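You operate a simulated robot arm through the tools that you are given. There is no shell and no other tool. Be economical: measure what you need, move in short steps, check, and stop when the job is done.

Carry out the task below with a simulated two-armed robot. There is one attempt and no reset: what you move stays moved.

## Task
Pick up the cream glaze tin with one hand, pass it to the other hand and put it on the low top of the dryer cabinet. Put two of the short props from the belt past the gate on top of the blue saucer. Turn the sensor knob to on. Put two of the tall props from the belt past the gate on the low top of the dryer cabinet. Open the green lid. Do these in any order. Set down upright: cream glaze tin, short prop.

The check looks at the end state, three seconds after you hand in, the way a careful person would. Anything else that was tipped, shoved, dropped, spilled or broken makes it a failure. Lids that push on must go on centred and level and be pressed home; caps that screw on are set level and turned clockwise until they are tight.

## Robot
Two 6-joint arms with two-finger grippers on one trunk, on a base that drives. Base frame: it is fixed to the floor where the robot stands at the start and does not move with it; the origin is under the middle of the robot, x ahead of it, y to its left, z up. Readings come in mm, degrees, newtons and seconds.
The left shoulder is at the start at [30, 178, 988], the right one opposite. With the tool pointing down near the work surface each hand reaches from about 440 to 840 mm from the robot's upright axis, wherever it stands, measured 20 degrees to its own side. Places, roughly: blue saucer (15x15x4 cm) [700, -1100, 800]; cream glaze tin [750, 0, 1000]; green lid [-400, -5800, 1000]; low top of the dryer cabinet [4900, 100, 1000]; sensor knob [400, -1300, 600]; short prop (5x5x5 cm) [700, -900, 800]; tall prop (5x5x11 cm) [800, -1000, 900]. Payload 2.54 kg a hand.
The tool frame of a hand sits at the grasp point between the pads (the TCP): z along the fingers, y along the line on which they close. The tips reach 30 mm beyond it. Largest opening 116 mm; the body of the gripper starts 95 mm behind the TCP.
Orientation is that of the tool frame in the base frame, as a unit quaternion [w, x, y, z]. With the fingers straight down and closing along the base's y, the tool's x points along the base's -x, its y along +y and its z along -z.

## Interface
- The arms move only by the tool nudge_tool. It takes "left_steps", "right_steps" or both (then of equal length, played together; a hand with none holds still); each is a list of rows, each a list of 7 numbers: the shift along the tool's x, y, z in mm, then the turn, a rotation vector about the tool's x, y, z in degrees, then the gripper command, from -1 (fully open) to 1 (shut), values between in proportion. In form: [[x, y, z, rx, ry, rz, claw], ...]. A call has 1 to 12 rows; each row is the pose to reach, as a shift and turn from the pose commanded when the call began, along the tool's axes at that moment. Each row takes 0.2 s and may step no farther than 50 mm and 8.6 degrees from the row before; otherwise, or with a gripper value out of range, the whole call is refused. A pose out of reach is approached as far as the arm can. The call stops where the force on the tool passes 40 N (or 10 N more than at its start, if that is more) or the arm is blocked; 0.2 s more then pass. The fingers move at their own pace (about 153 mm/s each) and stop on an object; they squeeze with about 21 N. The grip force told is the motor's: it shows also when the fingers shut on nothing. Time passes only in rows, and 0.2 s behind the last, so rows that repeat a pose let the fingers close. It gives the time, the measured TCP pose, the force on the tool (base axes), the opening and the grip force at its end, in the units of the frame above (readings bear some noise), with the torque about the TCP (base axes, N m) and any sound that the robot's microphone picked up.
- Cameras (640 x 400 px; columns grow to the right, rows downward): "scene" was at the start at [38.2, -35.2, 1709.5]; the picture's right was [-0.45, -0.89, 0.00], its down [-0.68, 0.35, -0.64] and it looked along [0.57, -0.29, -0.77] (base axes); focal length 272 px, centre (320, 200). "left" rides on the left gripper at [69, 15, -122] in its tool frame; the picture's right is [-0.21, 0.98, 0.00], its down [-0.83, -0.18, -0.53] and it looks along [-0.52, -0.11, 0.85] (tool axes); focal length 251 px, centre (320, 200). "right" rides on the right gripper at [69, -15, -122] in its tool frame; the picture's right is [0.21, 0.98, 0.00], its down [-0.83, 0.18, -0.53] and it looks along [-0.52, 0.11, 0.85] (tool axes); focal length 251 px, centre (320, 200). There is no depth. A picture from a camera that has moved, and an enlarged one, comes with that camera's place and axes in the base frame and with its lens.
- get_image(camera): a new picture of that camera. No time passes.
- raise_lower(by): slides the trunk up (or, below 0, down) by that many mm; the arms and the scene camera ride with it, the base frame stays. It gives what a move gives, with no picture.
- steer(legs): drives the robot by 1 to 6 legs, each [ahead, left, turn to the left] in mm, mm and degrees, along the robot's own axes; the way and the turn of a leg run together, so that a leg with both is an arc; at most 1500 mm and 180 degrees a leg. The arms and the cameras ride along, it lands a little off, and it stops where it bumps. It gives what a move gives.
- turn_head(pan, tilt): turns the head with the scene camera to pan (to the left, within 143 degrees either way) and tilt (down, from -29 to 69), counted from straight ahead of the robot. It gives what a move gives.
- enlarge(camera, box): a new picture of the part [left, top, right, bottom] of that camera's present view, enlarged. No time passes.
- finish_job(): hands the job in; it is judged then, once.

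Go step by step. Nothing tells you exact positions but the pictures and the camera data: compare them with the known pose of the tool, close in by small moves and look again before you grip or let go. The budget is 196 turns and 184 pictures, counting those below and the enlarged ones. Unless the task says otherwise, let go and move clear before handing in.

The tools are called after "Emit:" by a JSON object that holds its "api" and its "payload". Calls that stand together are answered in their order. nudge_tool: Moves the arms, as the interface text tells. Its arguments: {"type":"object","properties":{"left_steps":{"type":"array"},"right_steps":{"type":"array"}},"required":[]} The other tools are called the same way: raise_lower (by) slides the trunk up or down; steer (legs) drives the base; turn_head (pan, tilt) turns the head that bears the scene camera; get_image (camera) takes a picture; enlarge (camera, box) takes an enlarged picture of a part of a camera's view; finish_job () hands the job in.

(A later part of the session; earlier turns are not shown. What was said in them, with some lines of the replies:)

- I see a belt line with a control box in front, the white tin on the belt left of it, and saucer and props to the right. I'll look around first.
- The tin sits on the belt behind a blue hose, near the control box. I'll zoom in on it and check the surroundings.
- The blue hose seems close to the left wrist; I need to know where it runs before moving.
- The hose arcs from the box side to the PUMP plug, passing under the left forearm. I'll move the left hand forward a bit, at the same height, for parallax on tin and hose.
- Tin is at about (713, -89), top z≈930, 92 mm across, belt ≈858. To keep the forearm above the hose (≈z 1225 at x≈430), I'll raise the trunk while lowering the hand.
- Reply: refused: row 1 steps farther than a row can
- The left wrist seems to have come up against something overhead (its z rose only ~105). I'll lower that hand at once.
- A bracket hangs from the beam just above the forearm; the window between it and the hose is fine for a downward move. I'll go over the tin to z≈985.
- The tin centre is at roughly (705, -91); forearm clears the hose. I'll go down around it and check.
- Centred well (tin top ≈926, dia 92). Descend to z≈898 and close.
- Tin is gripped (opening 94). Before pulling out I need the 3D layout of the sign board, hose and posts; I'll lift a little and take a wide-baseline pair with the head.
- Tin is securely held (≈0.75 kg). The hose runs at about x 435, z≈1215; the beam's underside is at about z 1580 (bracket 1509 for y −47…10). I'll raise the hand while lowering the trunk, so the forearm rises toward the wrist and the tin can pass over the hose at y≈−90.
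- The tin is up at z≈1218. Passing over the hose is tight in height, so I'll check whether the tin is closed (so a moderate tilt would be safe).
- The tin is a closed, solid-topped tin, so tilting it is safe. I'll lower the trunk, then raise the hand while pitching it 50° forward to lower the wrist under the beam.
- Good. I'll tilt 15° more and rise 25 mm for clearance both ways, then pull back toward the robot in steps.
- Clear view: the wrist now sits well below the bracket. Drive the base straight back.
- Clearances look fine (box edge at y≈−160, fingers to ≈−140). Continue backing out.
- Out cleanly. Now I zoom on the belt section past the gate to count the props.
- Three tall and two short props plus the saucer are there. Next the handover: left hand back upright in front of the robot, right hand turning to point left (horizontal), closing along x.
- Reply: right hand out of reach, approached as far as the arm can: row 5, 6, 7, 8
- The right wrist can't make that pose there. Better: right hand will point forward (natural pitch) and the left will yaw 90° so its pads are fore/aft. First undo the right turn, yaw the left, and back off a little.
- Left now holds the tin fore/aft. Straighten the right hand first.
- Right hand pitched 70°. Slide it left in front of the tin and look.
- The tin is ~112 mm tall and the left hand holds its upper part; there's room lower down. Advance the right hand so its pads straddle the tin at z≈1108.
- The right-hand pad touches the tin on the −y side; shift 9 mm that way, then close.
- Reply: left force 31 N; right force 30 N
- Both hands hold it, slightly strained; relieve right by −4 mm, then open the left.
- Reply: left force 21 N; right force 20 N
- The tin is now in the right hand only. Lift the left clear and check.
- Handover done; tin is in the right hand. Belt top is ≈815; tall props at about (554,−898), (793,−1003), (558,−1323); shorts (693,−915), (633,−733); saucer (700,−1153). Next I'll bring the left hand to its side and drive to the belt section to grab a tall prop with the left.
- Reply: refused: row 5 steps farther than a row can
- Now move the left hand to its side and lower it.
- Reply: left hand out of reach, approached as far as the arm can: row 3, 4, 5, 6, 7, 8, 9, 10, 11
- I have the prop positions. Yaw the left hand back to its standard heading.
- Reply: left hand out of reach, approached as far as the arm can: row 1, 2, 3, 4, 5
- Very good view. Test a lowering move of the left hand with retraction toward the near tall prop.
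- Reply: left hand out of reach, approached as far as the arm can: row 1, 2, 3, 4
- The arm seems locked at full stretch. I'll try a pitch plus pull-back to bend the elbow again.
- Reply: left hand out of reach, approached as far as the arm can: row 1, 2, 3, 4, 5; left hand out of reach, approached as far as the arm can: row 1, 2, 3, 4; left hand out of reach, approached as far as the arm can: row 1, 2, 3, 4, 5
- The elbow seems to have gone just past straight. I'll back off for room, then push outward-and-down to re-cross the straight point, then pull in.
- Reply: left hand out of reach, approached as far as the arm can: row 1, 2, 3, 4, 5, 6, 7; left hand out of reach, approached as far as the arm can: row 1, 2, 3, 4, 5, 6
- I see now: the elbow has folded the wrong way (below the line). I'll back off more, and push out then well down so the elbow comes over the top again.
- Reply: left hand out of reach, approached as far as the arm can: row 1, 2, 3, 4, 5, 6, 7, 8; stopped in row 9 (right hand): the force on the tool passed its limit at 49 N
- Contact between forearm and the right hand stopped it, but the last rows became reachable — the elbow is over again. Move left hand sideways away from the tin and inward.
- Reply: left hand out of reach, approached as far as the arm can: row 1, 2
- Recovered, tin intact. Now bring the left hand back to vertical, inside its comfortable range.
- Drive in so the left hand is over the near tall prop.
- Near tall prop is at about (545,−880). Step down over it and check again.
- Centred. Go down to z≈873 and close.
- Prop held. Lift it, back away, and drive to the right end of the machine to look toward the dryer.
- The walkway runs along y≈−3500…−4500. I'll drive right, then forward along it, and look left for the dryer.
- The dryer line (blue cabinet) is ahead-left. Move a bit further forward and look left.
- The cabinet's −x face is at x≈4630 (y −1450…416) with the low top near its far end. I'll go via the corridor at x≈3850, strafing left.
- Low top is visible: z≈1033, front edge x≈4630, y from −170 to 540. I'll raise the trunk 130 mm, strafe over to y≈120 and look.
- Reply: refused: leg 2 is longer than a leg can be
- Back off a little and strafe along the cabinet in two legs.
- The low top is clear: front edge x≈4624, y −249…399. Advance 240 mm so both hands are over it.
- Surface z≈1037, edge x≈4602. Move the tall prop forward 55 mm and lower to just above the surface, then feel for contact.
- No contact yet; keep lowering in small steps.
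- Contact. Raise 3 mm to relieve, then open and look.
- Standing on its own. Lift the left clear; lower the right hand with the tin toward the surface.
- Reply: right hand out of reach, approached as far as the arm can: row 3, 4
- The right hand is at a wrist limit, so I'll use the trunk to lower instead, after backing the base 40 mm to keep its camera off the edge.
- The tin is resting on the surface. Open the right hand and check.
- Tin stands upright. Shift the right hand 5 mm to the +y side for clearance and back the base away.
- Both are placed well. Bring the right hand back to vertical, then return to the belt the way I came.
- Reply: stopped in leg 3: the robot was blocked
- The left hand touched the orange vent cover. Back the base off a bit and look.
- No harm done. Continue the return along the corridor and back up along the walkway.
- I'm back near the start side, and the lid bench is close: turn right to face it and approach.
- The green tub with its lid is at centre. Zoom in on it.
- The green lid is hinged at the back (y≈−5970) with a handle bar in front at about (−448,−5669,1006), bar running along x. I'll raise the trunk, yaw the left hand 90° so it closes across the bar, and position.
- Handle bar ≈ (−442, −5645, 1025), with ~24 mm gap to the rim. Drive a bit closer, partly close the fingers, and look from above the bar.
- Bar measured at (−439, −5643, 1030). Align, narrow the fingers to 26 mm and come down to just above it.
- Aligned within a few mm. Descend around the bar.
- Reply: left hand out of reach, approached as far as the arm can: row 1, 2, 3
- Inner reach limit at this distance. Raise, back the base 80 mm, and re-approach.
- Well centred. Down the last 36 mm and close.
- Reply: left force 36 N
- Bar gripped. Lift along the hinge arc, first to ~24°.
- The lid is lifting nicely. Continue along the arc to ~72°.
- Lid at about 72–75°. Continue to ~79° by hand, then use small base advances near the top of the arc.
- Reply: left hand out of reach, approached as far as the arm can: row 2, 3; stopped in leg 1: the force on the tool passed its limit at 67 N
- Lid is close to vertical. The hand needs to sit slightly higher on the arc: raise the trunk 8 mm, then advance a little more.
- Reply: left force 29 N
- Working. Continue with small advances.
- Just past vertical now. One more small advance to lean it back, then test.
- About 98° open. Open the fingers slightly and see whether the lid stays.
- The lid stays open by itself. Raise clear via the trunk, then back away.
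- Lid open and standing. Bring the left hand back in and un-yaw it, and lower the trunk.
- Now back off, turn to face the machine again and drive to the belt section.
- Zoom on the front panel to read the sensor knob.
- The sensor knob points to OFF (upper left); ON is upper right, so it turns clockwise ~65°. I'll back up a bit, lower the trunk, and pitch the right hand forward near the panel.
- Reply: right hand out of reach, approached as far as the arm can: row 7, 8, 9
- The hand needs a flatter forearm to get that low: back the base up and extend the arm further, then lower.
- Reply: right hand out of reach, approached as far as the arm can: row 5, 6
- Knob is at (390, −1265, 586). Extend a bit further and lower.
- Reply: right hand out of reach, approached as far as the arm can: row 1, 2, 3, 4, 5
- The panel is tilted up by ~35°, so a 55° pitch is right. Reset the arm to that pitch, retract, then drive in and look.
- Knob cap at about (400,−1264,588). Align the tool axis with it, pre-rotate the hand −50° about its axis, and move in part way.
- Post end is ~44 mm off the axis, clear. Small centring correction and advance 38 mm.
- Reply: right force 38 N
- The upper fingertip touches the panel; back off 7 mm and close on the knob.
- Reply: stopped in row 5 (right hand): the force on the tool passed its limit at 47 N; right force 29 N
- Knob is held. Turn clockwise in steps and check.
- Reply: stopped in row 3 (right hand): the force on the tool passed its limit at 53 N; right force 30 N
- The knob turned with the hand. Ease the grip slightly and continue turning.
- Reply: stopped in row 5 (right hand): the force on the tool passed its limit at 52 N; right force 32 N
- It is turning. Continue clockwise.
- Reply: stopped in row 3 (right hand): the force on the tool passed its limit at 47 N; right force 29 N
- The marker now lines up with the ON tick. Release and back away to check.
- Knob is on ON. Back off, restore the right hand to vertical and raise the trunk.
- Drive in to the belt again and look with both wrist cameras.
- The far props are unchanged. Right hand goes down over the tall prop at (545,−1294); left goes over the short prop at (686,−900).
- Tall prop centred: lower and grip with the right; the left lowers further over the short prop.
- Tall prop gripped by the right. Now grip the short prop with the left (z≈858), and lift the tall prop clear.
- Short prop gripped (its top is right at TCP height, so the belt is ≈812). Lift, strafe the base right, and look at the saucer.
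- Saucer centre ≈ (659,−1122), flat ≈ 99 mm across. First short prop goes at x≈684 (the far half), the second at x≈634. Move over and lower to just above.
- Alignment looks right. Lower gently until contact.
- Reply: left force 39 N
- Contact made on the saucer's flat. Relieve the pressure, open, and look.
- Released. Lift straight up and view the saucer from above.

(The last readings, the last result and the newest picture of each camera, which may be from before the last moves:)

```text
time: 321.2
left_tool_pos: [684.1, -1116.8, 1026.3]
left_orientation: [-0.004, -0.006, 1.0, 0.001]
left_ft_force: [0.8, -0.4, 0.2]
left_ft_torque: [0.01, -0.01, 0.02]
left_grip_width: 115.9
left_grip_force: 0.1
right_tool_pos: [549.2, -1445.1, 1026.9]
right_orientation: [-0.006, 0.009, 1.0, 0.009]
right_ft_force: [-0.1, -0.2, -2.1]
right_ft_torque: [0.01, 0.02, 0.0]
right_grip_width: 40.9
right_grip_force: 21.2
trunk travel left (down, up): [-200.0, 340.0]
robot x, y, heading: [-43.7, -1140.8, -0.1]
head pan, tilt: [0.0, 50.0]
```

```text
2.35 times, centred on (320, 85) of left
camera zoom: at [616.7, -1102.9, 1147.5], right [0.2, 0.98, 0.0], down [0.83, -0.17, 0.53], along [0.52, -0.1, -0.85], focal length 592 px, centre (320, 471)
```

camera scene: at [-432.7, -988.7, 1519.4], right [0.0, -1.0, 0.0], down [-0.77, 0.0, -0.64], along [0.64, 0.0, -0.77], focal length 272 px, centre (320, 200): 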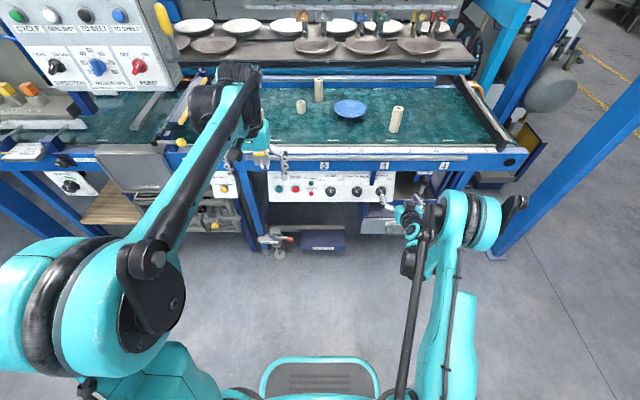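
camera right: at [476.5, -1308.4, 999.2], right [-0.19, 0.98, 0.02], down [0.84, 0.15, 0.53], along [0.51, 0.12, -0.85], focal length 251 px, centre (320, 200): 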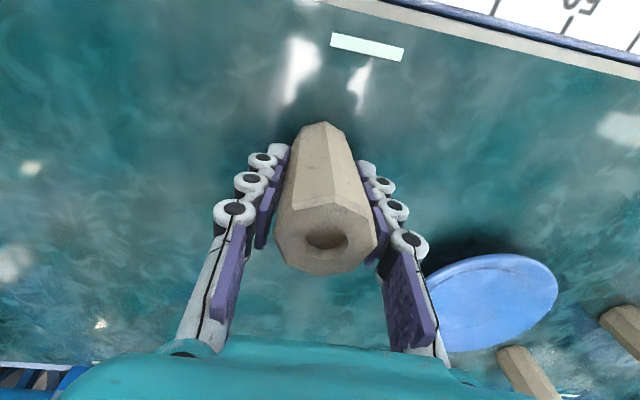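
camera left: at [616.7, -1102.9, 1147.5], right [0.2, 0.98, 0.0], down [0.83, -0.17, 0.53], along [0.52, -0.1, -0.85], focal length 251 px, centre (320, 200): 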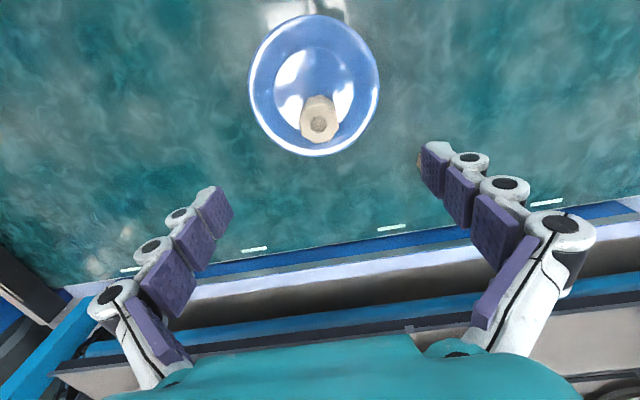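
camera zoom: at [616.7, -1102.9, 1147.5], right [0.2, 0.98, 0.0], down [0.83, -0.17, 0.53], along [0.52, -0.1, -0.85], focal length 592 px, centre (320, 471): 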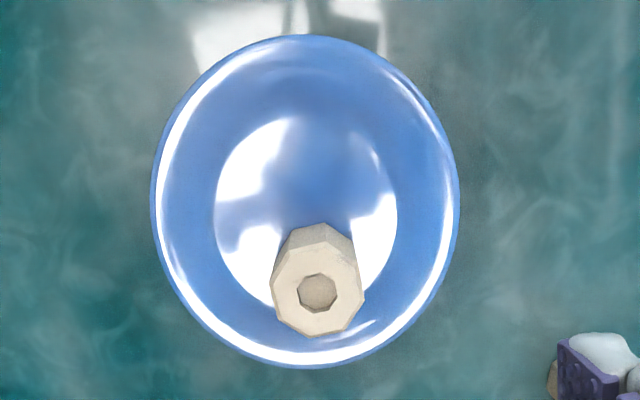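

First short prop stands on the saucer. Next: strafe left to the second short prop near (633,−733).

Emit:
{"api": "steer", "payload": {"legs": [[0, 330, 0]]}}

Emit:
{"api": "nudge_tool", "payload": {"left_steps": [[25, 15, 0, 0, 0, 0, -1], [50, 40, 0, 0, 0, 0, -1]]}}

Emit:
{"api": "get_image", "payload": {"camera": "left"}}

```text
time: 323.4
left_tool_pos: [684.3, -787.3, 1024.5]
left_orientation: [-0.004, -0.01, 1.0, 0.002]
left_ft_force: [0.2, 0.8, -0.8]
left_ft_torque: [-0.06, -0.04, 0.02]
left_grip_width: 116.1
left_grip_force: 0.0
right_tool_pos: [548.4, -1117.5, 1026.1]
right_orientation: [-0.007, 0.007, 1.0, 0.009]
right_ft_force: [-0.1, 0.7, -2.9]
right_ft_torque: [-0.04, 0.01, 0.0]
right_grip_width: 41.0
right_grip_force: 20.6
trunk travel left (down, up): [-200.0, 340.0]
robot x, y, heading: [-40.1, -811.4, 0.3]
head pan, tilt: [0.0, 50.0]
```

```text
time: 324.0
left_tool_pos: [633.0, -747.9, 1024.8]
left_orientation: [-0.004, -0.009, 1.0, 0.002]
left_ft_force: [0.0, -0.2, 1.5]
left_ft_torque: [0.0, -0.03, -0.06]
left_grip_width: 116.0
left_grip_force: 0.1
right_tool_pos: [548.6, -1116.6, 1026.4]
right_orientation: [-0.006, 0.007, 1.0, 0.008]
right_ft_force: [0.4, -0.3, -2.5]
right_ft_torque: [-0.04, -0.01, -0.03]
right_grip_width: 41.1
right_grip_force: 20.7
trunk travel left (down, up): [-200.0, 340.0]
robot x, y, heading: [-41.2, -813.0, 0.1]
head pan, tilt: [0.0, 50.0]
```

```text
47 pictures are left
camera left: at [565.7, -733.7, 1146.4], right [0.2, 0.98, 0.0], down [0.83, -0.17, 0.53], along [0.52, -0.1, -0.85], focal length 251 px, centre (320, 200)
```

left: 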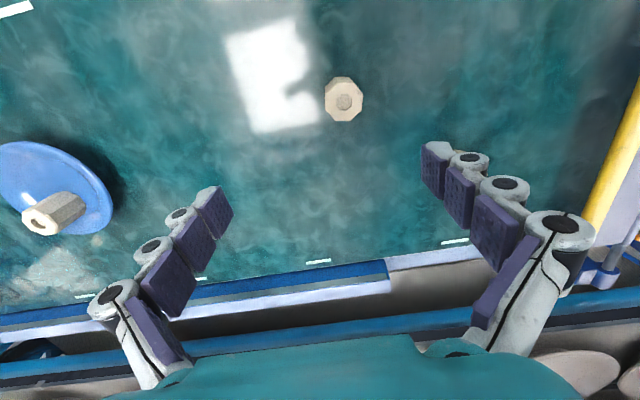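

Second short prop at ≈(623,−717). Step over it and lower.

Emit:
{"api": "nudge_tool", "payload": {"left_steps": [[5, 16, 25, 0, 0, 0, -1], [10, 31, 50, 0, 0, 0, -1], [10, 31, 90, 0, 0, 0, -1]]}}

Emit:
{"api": "get_image", "payload": {"camera": "left"}}

```text
time: 324.8
left_tool_pos: [623.1, -718.3, 934.3]
left_orientation: [-0.004, -0.009, 1.0, 0.002]
left_ft_force: [-0.7, 0.6, 0.3]
left_ft_torque: [-0.01, 0.03, 0.01]
left_grip_width: 115.6
left_grip_force: 0.0
right_tool_pos: [549.5, -1117.2, 1024.5]
right_orientation: [-0.006, 0.007, 1.0, 0.009]
right_ft_force: [0.5, 0.0, -2.4]
right_ft_torque: [-0.01, 0.02, 0.01]
right_grip_width: 41.0
right_grip_force: 21.3
trunk travel left (down, up): [-200.0, 340.0]
robot x, y, heading: [-39.4, -811.5, 0.4]
head pan, tilt: [0.0, 50.0]
```

```text
46 pictures are left
camera left: at [555.9, -703.1, 1056.2], right [0.2, 0.98, 0.0], down [0.83, -0.17, 0.53], along [0.52, -0.1, -0.85], focal length 251 px, centre (320, 200)
```

left: 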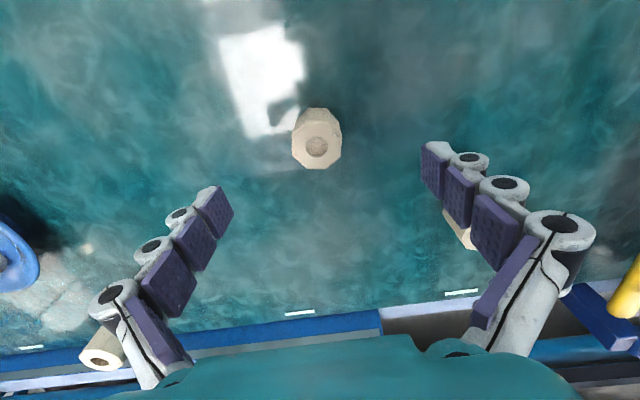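

Centred. Go down and grip.

Emit:
{"api": "nudge_tool", "payload": {"left_steps": [[-2, 1, 25, 0, 0, 0, -1], [-2, 1, 50, 0, 0, 0, -0.3], [-2, 1, 73, 0, 0, 0, -0.3], [-2, 1, 73, 0, 0, 0, 1], [-2, 1, 73, 0, 0, 0, 1], [-2, 1, 73, 0, 0, 0, 1]]}}

Emit:
{"api": "get_image", "payload": {"camera": "left"}}

```text
time: 326.2
left_tool_pos: [623.8, -716.8, 860.8]
left_orientation: [-0.004, -0.01, 1.0, 0.003]
left_ft_force: [-0.1, -1.1, 0.5]
left_ft_torque: [-0.01, -0.01, -0.01]
left_grip_width: 40.6
left_grip_force: 21.1
right_tool_pos: [548.6, -1117.7, 1026.4]
right_orientation: [-0.007, 0.006, 1.0, 0.009]
right_ft_force: [0.4, 0.3, -2.4]
right_ft_torque: [0.01, -0.02, 0.02]
right_grip_width: 40.9
right_grip_force: 21.1
trunk travel left (down, up): [-200.0, 340.0]
robot x, y, heading: [-40.9, -814.2, 0.5]
head pan, tilt: [0.0, 50.0]
```

```text
45 pictures are left
camera left: at [556.1, -702.5, 983.8], right [0.2, 0.98, 0.0], down [0.83, -0.17, 0.53], along [0.52, -0.1, -0.85], focal length 251 px, centre (320, 200)
```

left: 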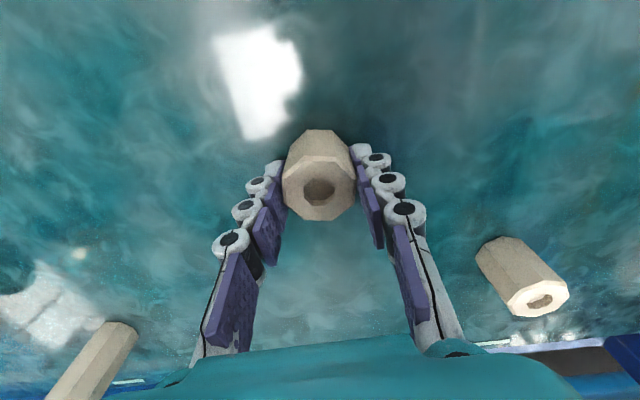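

Lift, strafe back over to the saucer and check.

Emit:
{"api": "nudge_tool", "payload": {"left_steps": [[0, 0, -35, 0, 0, 0, 1], [0, 0, -70, 0, 0, 0, 1], [0, 0, -105, 0, 0, 0, 1], [0, 0, -130, 0, 0, 0, 1]]}}

Emit:
{"api": "steer", "payload": {"legs": [[0, -345, -0.4]]}}

Emit:
{"api": "nudge_tool", "payload": {"left_steps": [[-5, -30, 0, 0, 0, 0, 1], [-8, -55, 20, 0, 0, 0, 1]]}}

Emit:
{"api": "get_image", "payload": {"camera": "left"}}

```text
time: 327.2
left_tool_pos: [624.2, -715.8, 993.6]
left_orientation: [-0.005, -0.008, 1.0, 0.001]
left_ft_force: [0.7, 0.2, -1.2]
left_ft_torque: [0.0, 0.01, 0.02]
left_grip_width: 40.4
left_grip_force: 21.0
right_tool_pos: [548.8, -1117.0, 1026.5]
right_orientation: [-0.007, 0.007, 1.0, 0.009]
right_ft_force: [-0.4, 1.6, -1.6]
right_ft_torque: [0.0, 0.03, -0.01]
right_grip_width: 41.0
right_grip_force: 20.7
trunk travel left (down, up): [-200.0, 340.0]
robot x, y, heading: [-42.2, -816.4, 0.3]
head pan, tilt: [0.0, 50.0]
```

```text
time: 329.4
left_tool_pos: [626.2, -1064.1, 992.6]
left_orientation: [-0.005, -0.006, 1.0, 0.002]
left_ft_force: [0.4, -0.7, -1.1]
left_ft_torque: [0.03, 0.03, -0.04]
left_grip_width: 40.4
left_grip_force: 21.5
right_tool_pos: [548.9, -1464.5, 1027.0]
right_orientation: [-0.006, 0.009, 1.0, 0.01]
right_ft_force: [-0.3, -0.1, -2.3]
right_ft_torque: [0.06, 0.0, 0.01]
right_grip_width: 41.0
right_grip_force: 21.1
trunk travel left (down, up): [-200.0, 340.0]
robot x, y, heading: [-38.1, -1157.1, -0.2]
head pan, tilt: [0.0, 50.0]
```

```text
time: 330.0
left_tool_pos: [635.6, -1116.6, 973.0]
left_orientation: [-0.005, -0.006, 1.0, 0.004]
left_ft_force: [0.2, 0.9, -0.8]
left_ft_torque: [-0.02, 0.0, -0.02]
left_grip_width: 40.5
left_grip_force: 21.0
right_tool_pos: [549.6, -1464.8, 1025.5]
right_orientation: [-0.007, 0.01, 1.0, 0.008]
right_ft_force: [-0.5, 0.3, -2.3]
right_ft_torque: [-0.01, 0.0, 0.01]
right_grip_width: 41.1
right_grip_force: 21.2
trunk travel left (down, up): [-200.0, 340.0]
robot x, y, heading: [-40.3, -1160.3, 0.0]
head pan, tilt: [0.0, 50.0]
```

```text
44 pictures are left
camera left: at [567.6, -1103.4, 1094.7], right [0.2, 0.98, 0.0], down [0.83, -0.17, 0.53], along [0.52, -0.1, -0.85], focal length 251 px, centre (320, 200)
```

left: 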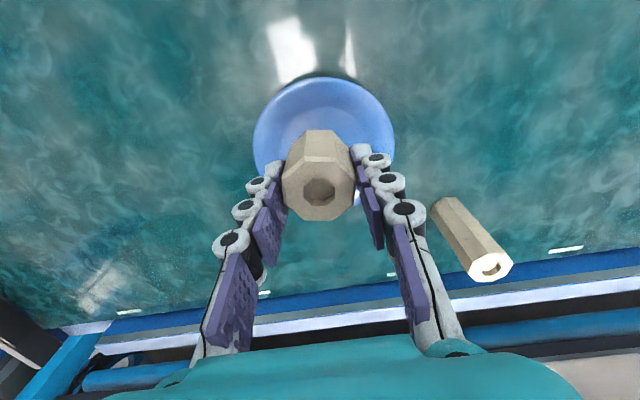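

Lower toward the near half of the saucer (x≈633) and check spacing before touching.

Emit:
{"api": "nudge_tool", "payload": {"left_steps": [[2, 0, 35, 0, 0, 0, 1], [3, 0, 65, 0, 0, 0, 1], [3, 0, 80, 0, 0, 0, 1]]}}

Emit:
{"api": "get_image", "payload": {"camera": "left"}}

Emit:
{"api": "enlarge", "payload": {"camera": "scene", "box": [240, 60, 400, 160]}}

```text
time: 330.8
left_tool_pos: [631.7, -1117.6, 893.8]
left_orientation: [-0.004, -0.005, 1.0, 0.003]
left_ft_force: [-0.1, 0.7, -1.0]
left_ft_torque: [-0.02, -0.01, -0.02]
left_grip_width: 40.5
left_grip_force: 20.9
right_tool_pos: [547.9, -1464.7, 1026.1]
right_orientation: [-0.006, 0.01, 1.0, 0.009]
right_ft_force: [0.5, 0.9, -2.6]
right_ft_torque: [-0.01, 0.0, 0.01]
right_grip_width: 40.7
right_grip_force: 20.9
trunk travel left (down, up): [-200.0, 340.0]
robot x, y, heading: [-42.2, -1159.6, -0.1]
head pan, tilt: [0.0, 50.0]
```

```text
43 pictures are left
camera left: at [563.7, -1102.9, 1015.5], right [0.2, 0.98, 0.0], down [0.83, -0.17, 0.53], along [0.52, -0.1, -0.85], focal length 251 px, centre (320, 200)
```

left: 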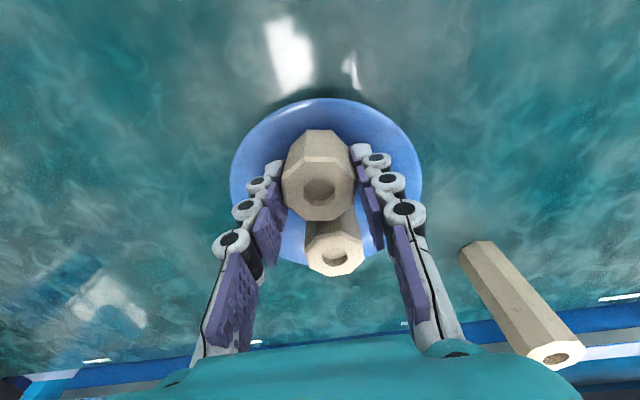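

```text
4.00 times, centred on (320, 110) of scene
camera zoom: at [6.9, -1158.8, 1709.4], right [0.0, -1.0, 0.0], down [-0.77, 0.0, -0.64], along [0.64, 0.0, -0.77], focal length 1086 px, centre (320, 560)
```

zoom: 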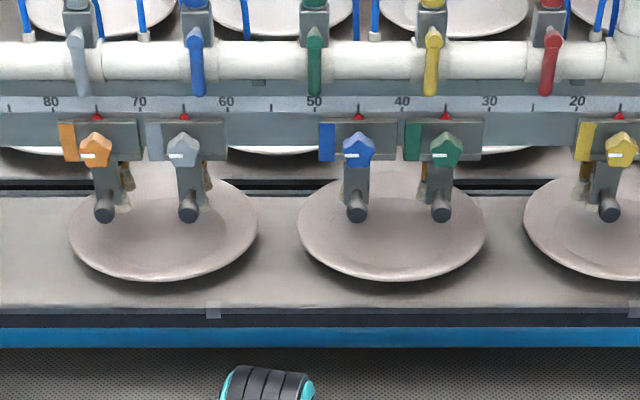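

Spacing is fine; shift 4 mm forward and lower to contact.

Emit:
{"api": "nudge_tool", "payload": {"left_steps": [[-4, 0, 4, 0, 0, 0, 1], [-4, 0, 8, 0, 0, 0, 1], [-4, 0, 11, 0, 0, 0, 1], [-4, 0, 14, 0, 0, 0, 1]]}}

```text
time: 331.8
left_tool_pos: [634.5, -1117.9, 880.5]
left_orientation: [-0.003, -0.005, 1.0, 0.002]
left_ft_force: [3.3, 3.0, 14.3]
left_ft_torque: [0.1, 0.0, -0.07]
left_grip_width: 40.2
left_grip_force: 21.6
right_tool_pos: [546.8, -1464.1, 1027.0]
right_orientation: [-0.006, 0.009, 1.0, 0.009]
right_ft_force: [0.4, -0.3, -2.5]
right_ft_torque: [0.02, -0.02, -0.02]
right_grip_width: 40.8
right_grip_force: 21.0
trunk travel left (down, up): [-200.0, 340.0]
robot x, y, heading: [-39.3, -1160.0, 0.2]
head pan, tilt: [0.0, 50.0]
```

Contact. Release and lift.

Emit:
{"api": "nudge_tool", "payload": {"left_steps": [[0, 0, -1, 0, 0, 0, 0.3], [0, 0, -1, 0, 0, 0, 0.1], [0, 0, -1, 0, 0, 0, -0.1], [0, 0, -30, 0, 0, 0, -0.1], [0, 0, -70, 0, 0, 0, -0.1], [0, 0, -110, 0, 0, 0, -0.1], [20, 0, -150, 0, 0, 0, -0.1]]}}

Emit:
{"api": "enlarge", "payload": {"camera": "left", "box": [200, 20, 440, 220]}}

```text
time: 333.4
left_tool_pos: [616.0, -1119.0, 1033.1]
left_orientation: [-0.004, -0.007, 1.0, 0.002]
left_ft_force: [-0.5, 0.2, 0.9]
left_ft_torque: [0.0, -0.02, 0.04]
left_grip_width: 64.0
left_grip_force: 0.0
right_tool_pos: [546.8, -1463.3, 1027.5]
right_orientation: [-0.005, 0.01, 1.0, 0.009]
right_ft_force: [-1.3, 0.3, -2.7]
right_ft_torque: [-0.01, -0.08, 0.01]
right_grip_width: 40.8
right_grip_force: 20.8
trunk travel left (down, up): [-200.0, 340.0]
robot x, y, heading: [-36.7, -1158.2, -0.1]
head pan, tilt: [0.0, 50.0]
```

```text
2.00 times, centred on (320, 120) of left
camera zoom: at [548.0, -1105.4, 1153.6], right [0.2, 0.98, 0.0], down [0.83, -0.17, 0.53], along [0.52, -0.1, -0.85], focal length 503 px, centre (320, 360)
```

zoom: 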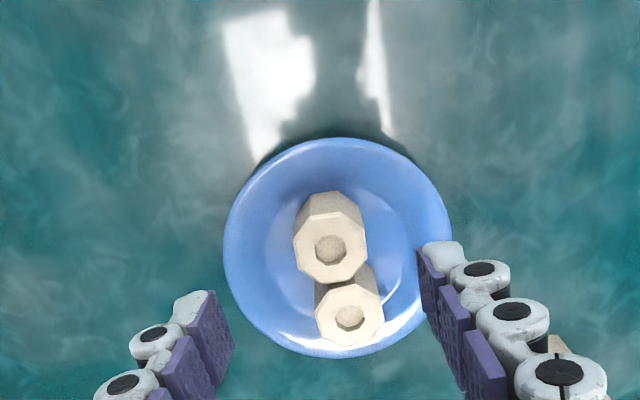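

Both short props are in the saucer. Check uprightness from the head camera.

Emit:
{"api": "enlarge", "payload": {"camera": "scene", "box": [240, 150, 400, 250]}}

```text
4.00 times, centred on (320, 200) of scene
camera zoom: at [3.6, -1158.7, 1709.6], right [0.0, -1.0, 0.0], down [-0.77, 0.0, -0.64], along [0.64, 0.0, -0.77], focal length 1086 px, centre (320, 200)
```

zoom: 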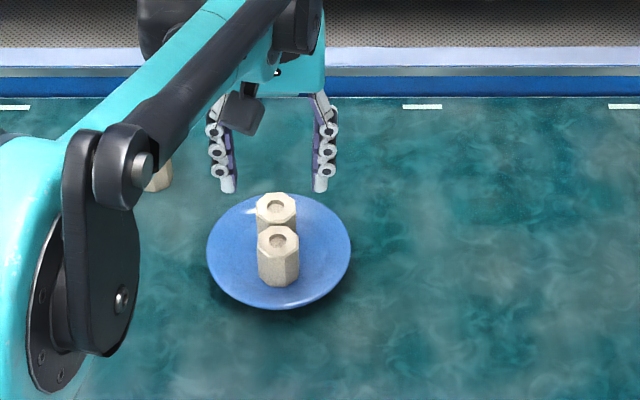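

Both are upright on the saucer. Now take the second tall prop (right hand) to the dryer: same route.

Emit:
{"api": "steer", "payload": {"legs": [[-700, 0, 0], [0, -1200, 0], [0, -1160, 0], [1500, 0, 0], [1500, 0, 0]]}}

```text
time: 362.1
left_tool_pos: [2821.8, -3566.6, 1029.4]
left_orientation: [-0.004, 0.017, 1.0, 0.002]
left_ft_force: [-0.4, -0.3, -0.6]
left_ft_torque: [0.01, 0.0, 0.03]
left_grip_width: 63.8
left_grip_force: 0.1
right_tool_pos: [2737.4, -3909.0, 1024.7]
right_orientation: [-0.006, 0.032, 0.999, 0.009]
right_ft_force: [0.0, 0.0, -2.1]
right_ft_torque: [0.02, -0.01, 0.0]
right_grip_width: 40.8
right_grip_force: 20.7
trunk travel left (down, up): [-200.0, 340.0]
robot x, y, heading: [2163.8, -3577.3, -2.5]
head pan, tilt: [0.0, 50.0]
```

Emit:
{"api": "steer", "payload": {"legs": [[0, 0, 2.5], [1400, 60, 0], [0, 880, 0], [190, 0, 0], [0, 1250, 0]]}}

Emit:
{"api": "raise_lower", "payload": {"by": 130}}

```text
time: 380.7
left_tool_pos: [4382.7, -1357.1, 1030.5]
left_orientation: [-0.004, -0.016, 1.0, 0.002]
left_ft_force: [0.2, 0.0, 0.2]
left_ft_torque: [-0.03, 0.01, 0.0]
left_grip_width: 63.8
left_grip_force: 0.0
right_tool_pos: [4321.0, -1703.6, 1025.9]
right_orientation: [-0.006, 0.0, 1.0, 0.008]
right_ft_force: [-0.1, 0.0, -2.8]
right_ft_torque: [0.01, 0.03, -0.02]
right_grip_width: 40.3
right_grip_force: 21.0
trunk travel left (down, up): [-200.0, 340.0]
robot x, y, heading: [3724.7, -1410.1, 1.1]
head pan, tilt: [0.0, 50.0]
```

```text
time: 382.3
left_tool_pos: [4384.0, -1356.4, 1159.8]
left_orientation: [-0.004, -0.016, 1.0, 0.002]
left_ft_force: [-0.5, -0.3, -0.2]
left_ft_torque: [-0.01, 0.0, 0.02]
left_grip_width: 63.7
left_grip_force: 0.1
right_tool_pos: [4320.7, -1703.4, 1154.7]
right_orientation: [-0.006, 0.0, 1.0, 0.008]
right_ft_force: [-0.4, -0.2, -2.6]
right_ft_torque: [0.02, -0.03, -0.02]
right_grip_width: 40.8
right_grip_force: 20.7
trunk travel left (down, up): [-330.0, 210.0]
robot x, y, heading: [3720.4, -1410.9, 1.1]
head pan, tilt: [0.0, 50.0]
```

Reposition the hands for placing: right prop inward, left hand up and out of the way.

Emit:
{"api": "nudge_tool", "payload": {"left_steps": [[12, 30, -12, 0, 0, 0, -1], [25, 60, -25, 0, 0, 0, -1], [40, 95, -40, 0, 0, 0, -1], [60, 130, -60, 0, 0, 0, -1], [80, 165, -80, 0, 0, 0, -1], [100, 200, -100, 0, 0, 0, -1]], "right_steps": [[0, 25, 0, 0, 0, 0, 1], [0, 50, 0, 0, 0, 0, 1], [0, 75, 0, 0, 0, 0, 1], [0, 100, 0, 0, 0, 0, 1], [0, 130, 0, 0, 0, 0, 1], [0, 155, 0, 0, 0, 0, 1]]}}

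Emit:
{"api": "steer", "payload": {"legs": [[0, 850, -1.1], [0, 850, 0]]}}

Emit:
{"api": "turn_head", "payload": {"pan": 0, "tilt": 40}}

Emit:
{"api": "get_image", "payload": {"camera": "scene"}}

```text
time: 383.7
left_tool_pos: [4274.7, -1160.0, 1262.7]
left_orientation: [-0.004, -0.015, 1.0, 0.002]
left_ft_force: [-0.8, 0.1, -0.1]
left_ft_torque: [-0.02, -0.05, 0.0]
left_grip_width: 116.4
left_grip_force: 0.1
right_tool_pos: [4318.5, -1547.3, 1160.2]
right_orientation: [-0.006, 0.001, 1.0, 0.008]
right_ft_force: [-0.3, 0.3, -1.3]
right_ft_torque: [-0.05, -0.02, 0.0]
right_grip_width: 40.7
right_grip_force: 20.7
trunk travel left (down, up): [-330.0, 210.0]
robot x, y, heading: [3727.0, -1409.0, 0.8]
head pan, tilt: [0.0, 50.0]
```

```text
time: 392.4
left_tool_pos: [4231.4, 554.2, 1262.5]
left_orientation: [-0.004, -0.021, 1.0, 0.002]
left_ft_force: [0.3, -0.1, -0.4]
left_ft_torque: [-0.01, 0.01, 0.0]
left_grip_width: 116.0
left_grip_force: 0.1
right_tool_pos: [4279.8, 168.7, 1158.7]
right_orientation: [-0.006, -0.006, 1.0, 0.008]
right_ft_force: [0.2, 0.9, -2.2]
right_ft_torque: [-0.01, -0.01, -0.02]
right_grip_width: 40.6
right_grip_force: 20.6
trunk travel left (down, up): [-330.0, 210.0]
robot x, y, heading: [3681.1, 299.2, 1.9]
head pan, tilt: [0.0, 50.0]
```

```text
time: 393.1
left_tool_pos: [4230.1, 554.2, 1262.6]
left_orientation: [-0.004, -0.023, 1.0, 0.002]
left_ft_force: [0.5, -0.3, -0.8]
left_ft_torque: [0.0, 0.01, -0.01]
left_grip_width: 116.0
left_grip_force: 0.0
right_tool_pos: [4278.9, 167.9, 1158.7]
right_orientation: [-0.006, -0.007, 1.0, 0.009]
right_ft_force: [1.5, 0.7, -2.0]
right_ft_torque: [0.0, -0.02, -0.01]
right_grip_width: 40.4
right_grip_force: 21.7
trunk travel left (down, up): [-330.0, 210.0]
robot x, y, heading: [3684.0, 297.6, 1.7]
head pan, tilt: [0.0, 40.0]
```

```text
39 pictures are left
camera scene: at [3738.0, 300.8, 1853.6], right [0.03, -1.0, 0.0], down [-0.64, -0.02, -0.77], along [0.77, 0.02, -0.64], focal length 272 px, centre (320, 200)
```

scene: 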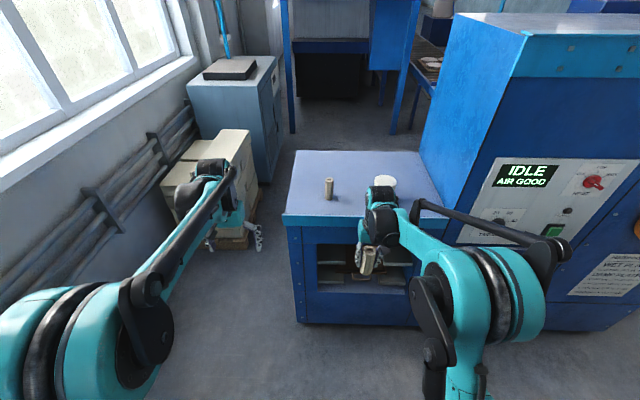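

Correct heading and advance part way, then check the gap between tin and first prop.

Emit:
{"api": "steer", "payload": {"legs": [[0, 28, -1.8], [230, 0, 0]]}}

Emit:
{"api": "get_image", "payload": {"camera": "right"}}

Emit:
{"api": "get_image", "payload": {"camera": "scene"}}

```text
time: 395.2
left_tool_pos: [4465.5, 566.2, 1263.1]
left_orientation: [-0.005, -0.007, 1.0, 0.002]
left_ft_force: [0.6, -0.9, 0.4]
left_ft_torque: [0.01, 0.0, -0.01]
left_grip_width: 116.2
left_grip_force: 0.1
right_tool_pos: [4501.9, 177.6, 1158.9]
right_orientation: [-0.006, 0.008, 1.0, 0.009]
right_ft_force: [0.4, 0.4, -2.7]
right_ft_torque: [0.02, -0.02, 0.0]
right_grip_width: 40.3
right_grip_force: 21.2
trunk travel left (down, up): [-330.0, 210.0]
robot x, y, heading: [3909.2, 327.8, 0.2]
head pan, tilt: [0.0, 40.0]
```

```text
38 pictures are left
camera right: at [4433.2, 163.3, 1281.9], right [-0.2, 0.98, 0.02], down [0.84, 0.16, 0.53], along [0.51, 0.12, -0.85], focal length 251 px, centre (320, 200)
```

right: 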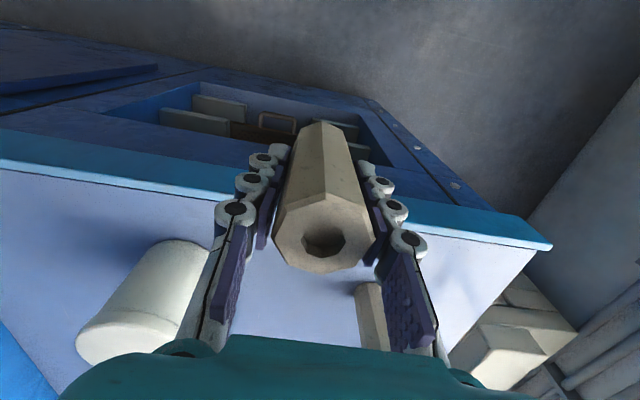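

```text
37 pictures are left
camera scene: at [3965.3, 327.1, 1853.6], right [0.0, -1.0, 0.0], down [-0.64, 0.0, -0.77], along [0.77, 0.0, -0.64], focal length 272 px, centre (320, 200)
```

scene: 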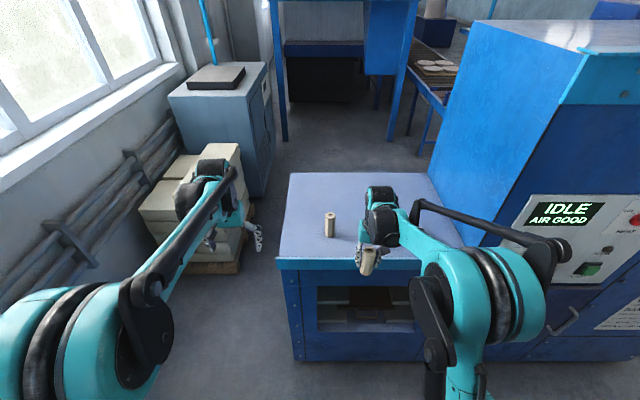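

The gap is clear. Advance the rest, then lower the prop.

Emit:
{"api": "steer", "payload": {"legs": [[235, -3, 0]]}}

Emit:
{"api": "get_image", "payload": {"camera": "right"}}

```text
time: 396.9
left_tool_pos: [4697.2, 563.5, 1262.5]
left_orientation: [-0.005, -0.007, 1.0, 0.002]
left_ft_force: [0.0, 0.2, 0.2]
left_ft_torque: [-0.01, 0.0, -0.02]
left_grip_width: 116.0
left_grip_force: 0.2
right_tool_pos: [4733.0, 175.1, 1158.7]
right_orientation: [-0.006, 0.009, 1.0, 0.009]
right_ft_force: [-0.7, 0.1, -1.7]
right_ft_torque: [0.02, 0.0, 0.01]
right_grip_width: 40.2
right_grip_force: 21.1
trunk travel left (down, up): [-330.0, 210.0]
robot x, y, heading: [4144.8, 321.0, 0.1]
head pan, tilt: [0.0, 40.0]
```

```text
36 pictures are left
camera right: at [4664.9, 160.1, 1281.9], right [-0.2, 0.98, 0.02], down [0.84, 0.16, 0.53], along [0.51, 0.12, -0.85], focal length 251 px, centre (320, 200)
```

right: 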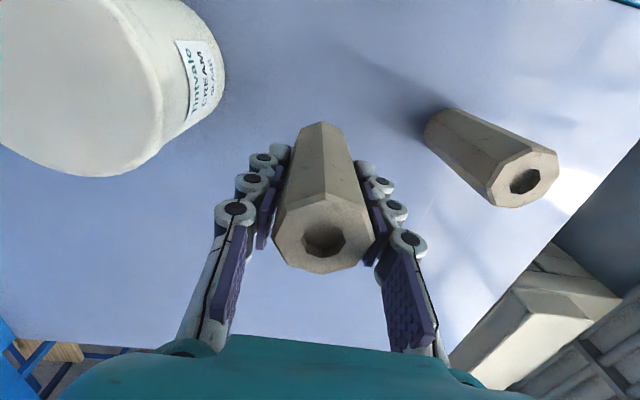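

Clear of both neighbours. Lower in two stages to contact.

Emit:
{"api": "nudge_tool", "payload": {"right_steps": [[0, 0, 20, 0, 0, 0, 1], [0, 0, 40, 0, 0, 0, 1], [0, 0, 48, 0, 0, 0, 1], [0, 0, 51, 0, 0, 0, 1], [0, 0, 53, 0, 0, 0, 1]]}}

```text
time: 398.1
left_tool_pos: [4696.8, 562.1, 1262.5]
left_orientation: [-0.004, -0.007, 1.0, 0.001]
left_ft_force: [-0.8, 0.2, 0.0]
left_ft_torque: [0.03, 0.0, 0.0]
left_grip_width: 116.1
left_grip_force: 0.1
right_tool_pos: [4732.9, 176.1, 1106.8]
right_orientation: [-0.005, 0.009, 1.0, 0.009]
right_ft_force: [2.3, -0.4, 5.8]
right_ft_torque: [-0.12, -0.03, 0.02]
right_grip_width: 40.4
right_grip_force: 21.2
trunk travel left (down, up): [-330.0, 210.0]
robot x, y, heading: [4141.0, 326.4, -0.0]
head pan, tilt: [0.0, 40.0]
```

Contact (+6 N). Open part way, check, then lift.

Emit:
{"api": "nudge_tool", "payload": {"right_steps": [[0, 0, 1, 0, 0, 0, 1], [0, 0, 1, 0, 0, 0, 0.3], [0, 0, 1, 0, 0, 0, 0.1], [0, 0, 1, 0, 0, 0, 0]]}}

Emit:
{"api": "get_image", "payload": {"camera": "right"}}

```text
time: 399.1
left_tool_pos: [4696.7, 563.4, 1262.5]
left_orientation: [-0.004, -0.007, 1.0, 0.001]
left_ft_force: [-0.8, -0.4, 0.5]
left_ft_torque: [0.02, 0.01, -0.05]
left_grip_width: 116.0
left_grip_force: 0.0
right_tool_pos: [4733.3, 176.2, 1105.1]
right_orientation: [-0.006, 0.009, 1.0, 0.009]
right_ft_force: [-0.4, 0.4, 0.3]
right_ft_torque: [0.01, -0.03, 0.0]
right_grip_width: 57.9
right_grip_force: 0.1
trunk travel left (down, up): [-330.0, 210.0]
robot x, y, heading: [4141.8, 324.2, 0.0]
head pan, tilt: [0.0, 40.0]
```

```text
35 pictures are left
camera right: at [4664.5, 160.8, 1228.2], right [-0.2, 0.98, 0.02], down [0.84, 0.16, 0.53], along [0.51, 0.12, -0.85], focal length 251 px, centre (320, 200)
```

right: 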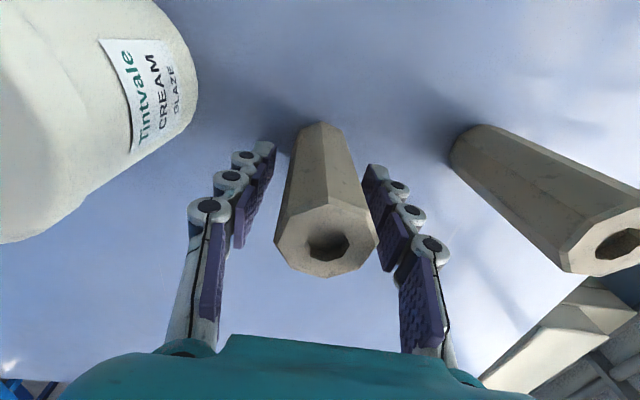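

Free-standing. Lift straight up (keeping the fingers narrow), back away, and verify.

Emit:
{"api": "nudge_tool", "payload": {"right_steps": [[0, 0, -30, 0, 0, 0, 0], [0, 0, -70, 0, 0, 0, 0], [0, 0, -110, 0, 0, 0, 0], [0, 0, -140, 0, 0, 0, 0]]}}

Emit:
{"api": "steer", "payload": {"legs": [[-350, 0, 0]]}}

Emit:
{"api": "enlarge", "payload": {"camera": "scene", "box": [240, 120, 480, 270]}}

```text
time: 400.1
left_tool_pos: [4695.7, 561.8, 1262.8]
left_orientation: [-0.005, -0.007, 1.0, 0.002]
left_ft_force: [-1.3, 0.1, 0.4]
left_ft_torque: [0.0, -0.04, -0.02]
left_grip_width: 116.1
left_grip_force: 0.0
right_tool_pos: [4733.7, 173.7, 1246.0]
right_orientation: [-0.005, 0.009, 1.0, 0.009]
right_ft_force: [-0.5, 0.0, 0.3]
right_ft_torque: [0.01, 0.0, 0.0]
right_grip_width: 57.9
right_grip_force: 0.1
trunk travel left (down, up): [-330.0, 210.0]
robot x, y, heading: [4140.4, 322.9, 0.1]
head pan, tilt: [0.0, 40.0]
```

```text
time: 402.4
left_tool_pos: [4351.4, 560.4, 1263.0]
left_orientation: [-0.004, -0.004, 1.0, 0.003]
left_ft_force: [-0.6, -0.1, -0.7]
left_ft_torque: [-0.01, -0.02, 0.01]
left_grip_width: 116.2
left_grip_force: 0.1
right_tool_pos: [4386.8, 171.7, 1245.5]
right_orientation: [-0.005, 0.012, 1.0, 0.009]
right_ft_force: [-0.6, -0.5, -0.1]
right_ft_torque: [-0.01, 0.01, 0.02]
right_grip_width: 58.0
right_grip_force: 0.0
trunk travel left (down, up): [-330.0, 210.0]
robot x, y, heading: [3793.1, 322.5, -0.3]
head pan, tilt: [0.0, 40.0]
```

```text
2.67 times, centred on (360, 195) of scene
camera zoom: at [3850.1, 324.8, 1853.6], right [0.0, -1.0, 0.0], down [-0.64, 0.0, -0.77], along [0.77, 0.0, -0.64], focal length 724 px, centre (213, 213)
```

zoom: 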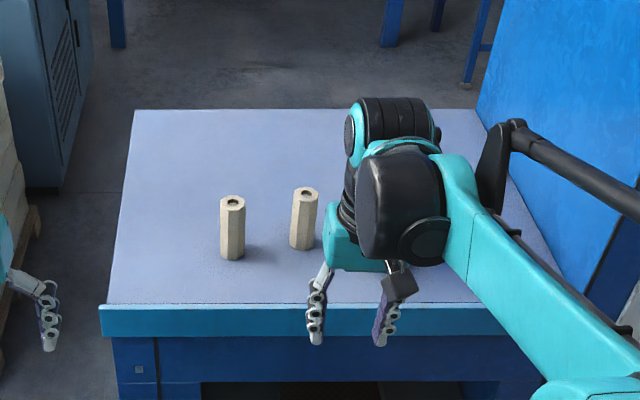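

Everything is in place: both tall props and the tin are standing on the low top, the two short props are on the saucer, the knob is at ON and the lid is open. Both hands are clear, so I'm handing in.

Emit:
{"api": "finish_job", "payload": {}}

```text
The job is handed in.
```

All five parts are done, and I handed the job in with both hands empty and clear.

- **Cream glaze tin:** I picked it up with the left hand, passed it to the right, and set it upright on the low top of the dryer cabinet.
- **Tall props:** two are standing on the low top of the dryer cabinet, beside the tin.
- **Short props:** two are standing upright side by side in the blue saucer.
- **Sensor knob:** it is turned to on, and the pointer lines up with the ON mark.
- **Green lid:** it is open just past vertical and stayed there when I let go.

Along the way, four light contacts tripped a stop or blocked a move:

- The left arm met the beam bracket while I was getting the tin out.
- The left forearm touched the right hand while it was holding the tin.
- The left hand brushed the orange vent cover on the cabinet.
- One right fingertip touched the knob panel.

I saw nothing moved or damaged afterwards. I did not go back to look at the lid or the saucer before handing in.
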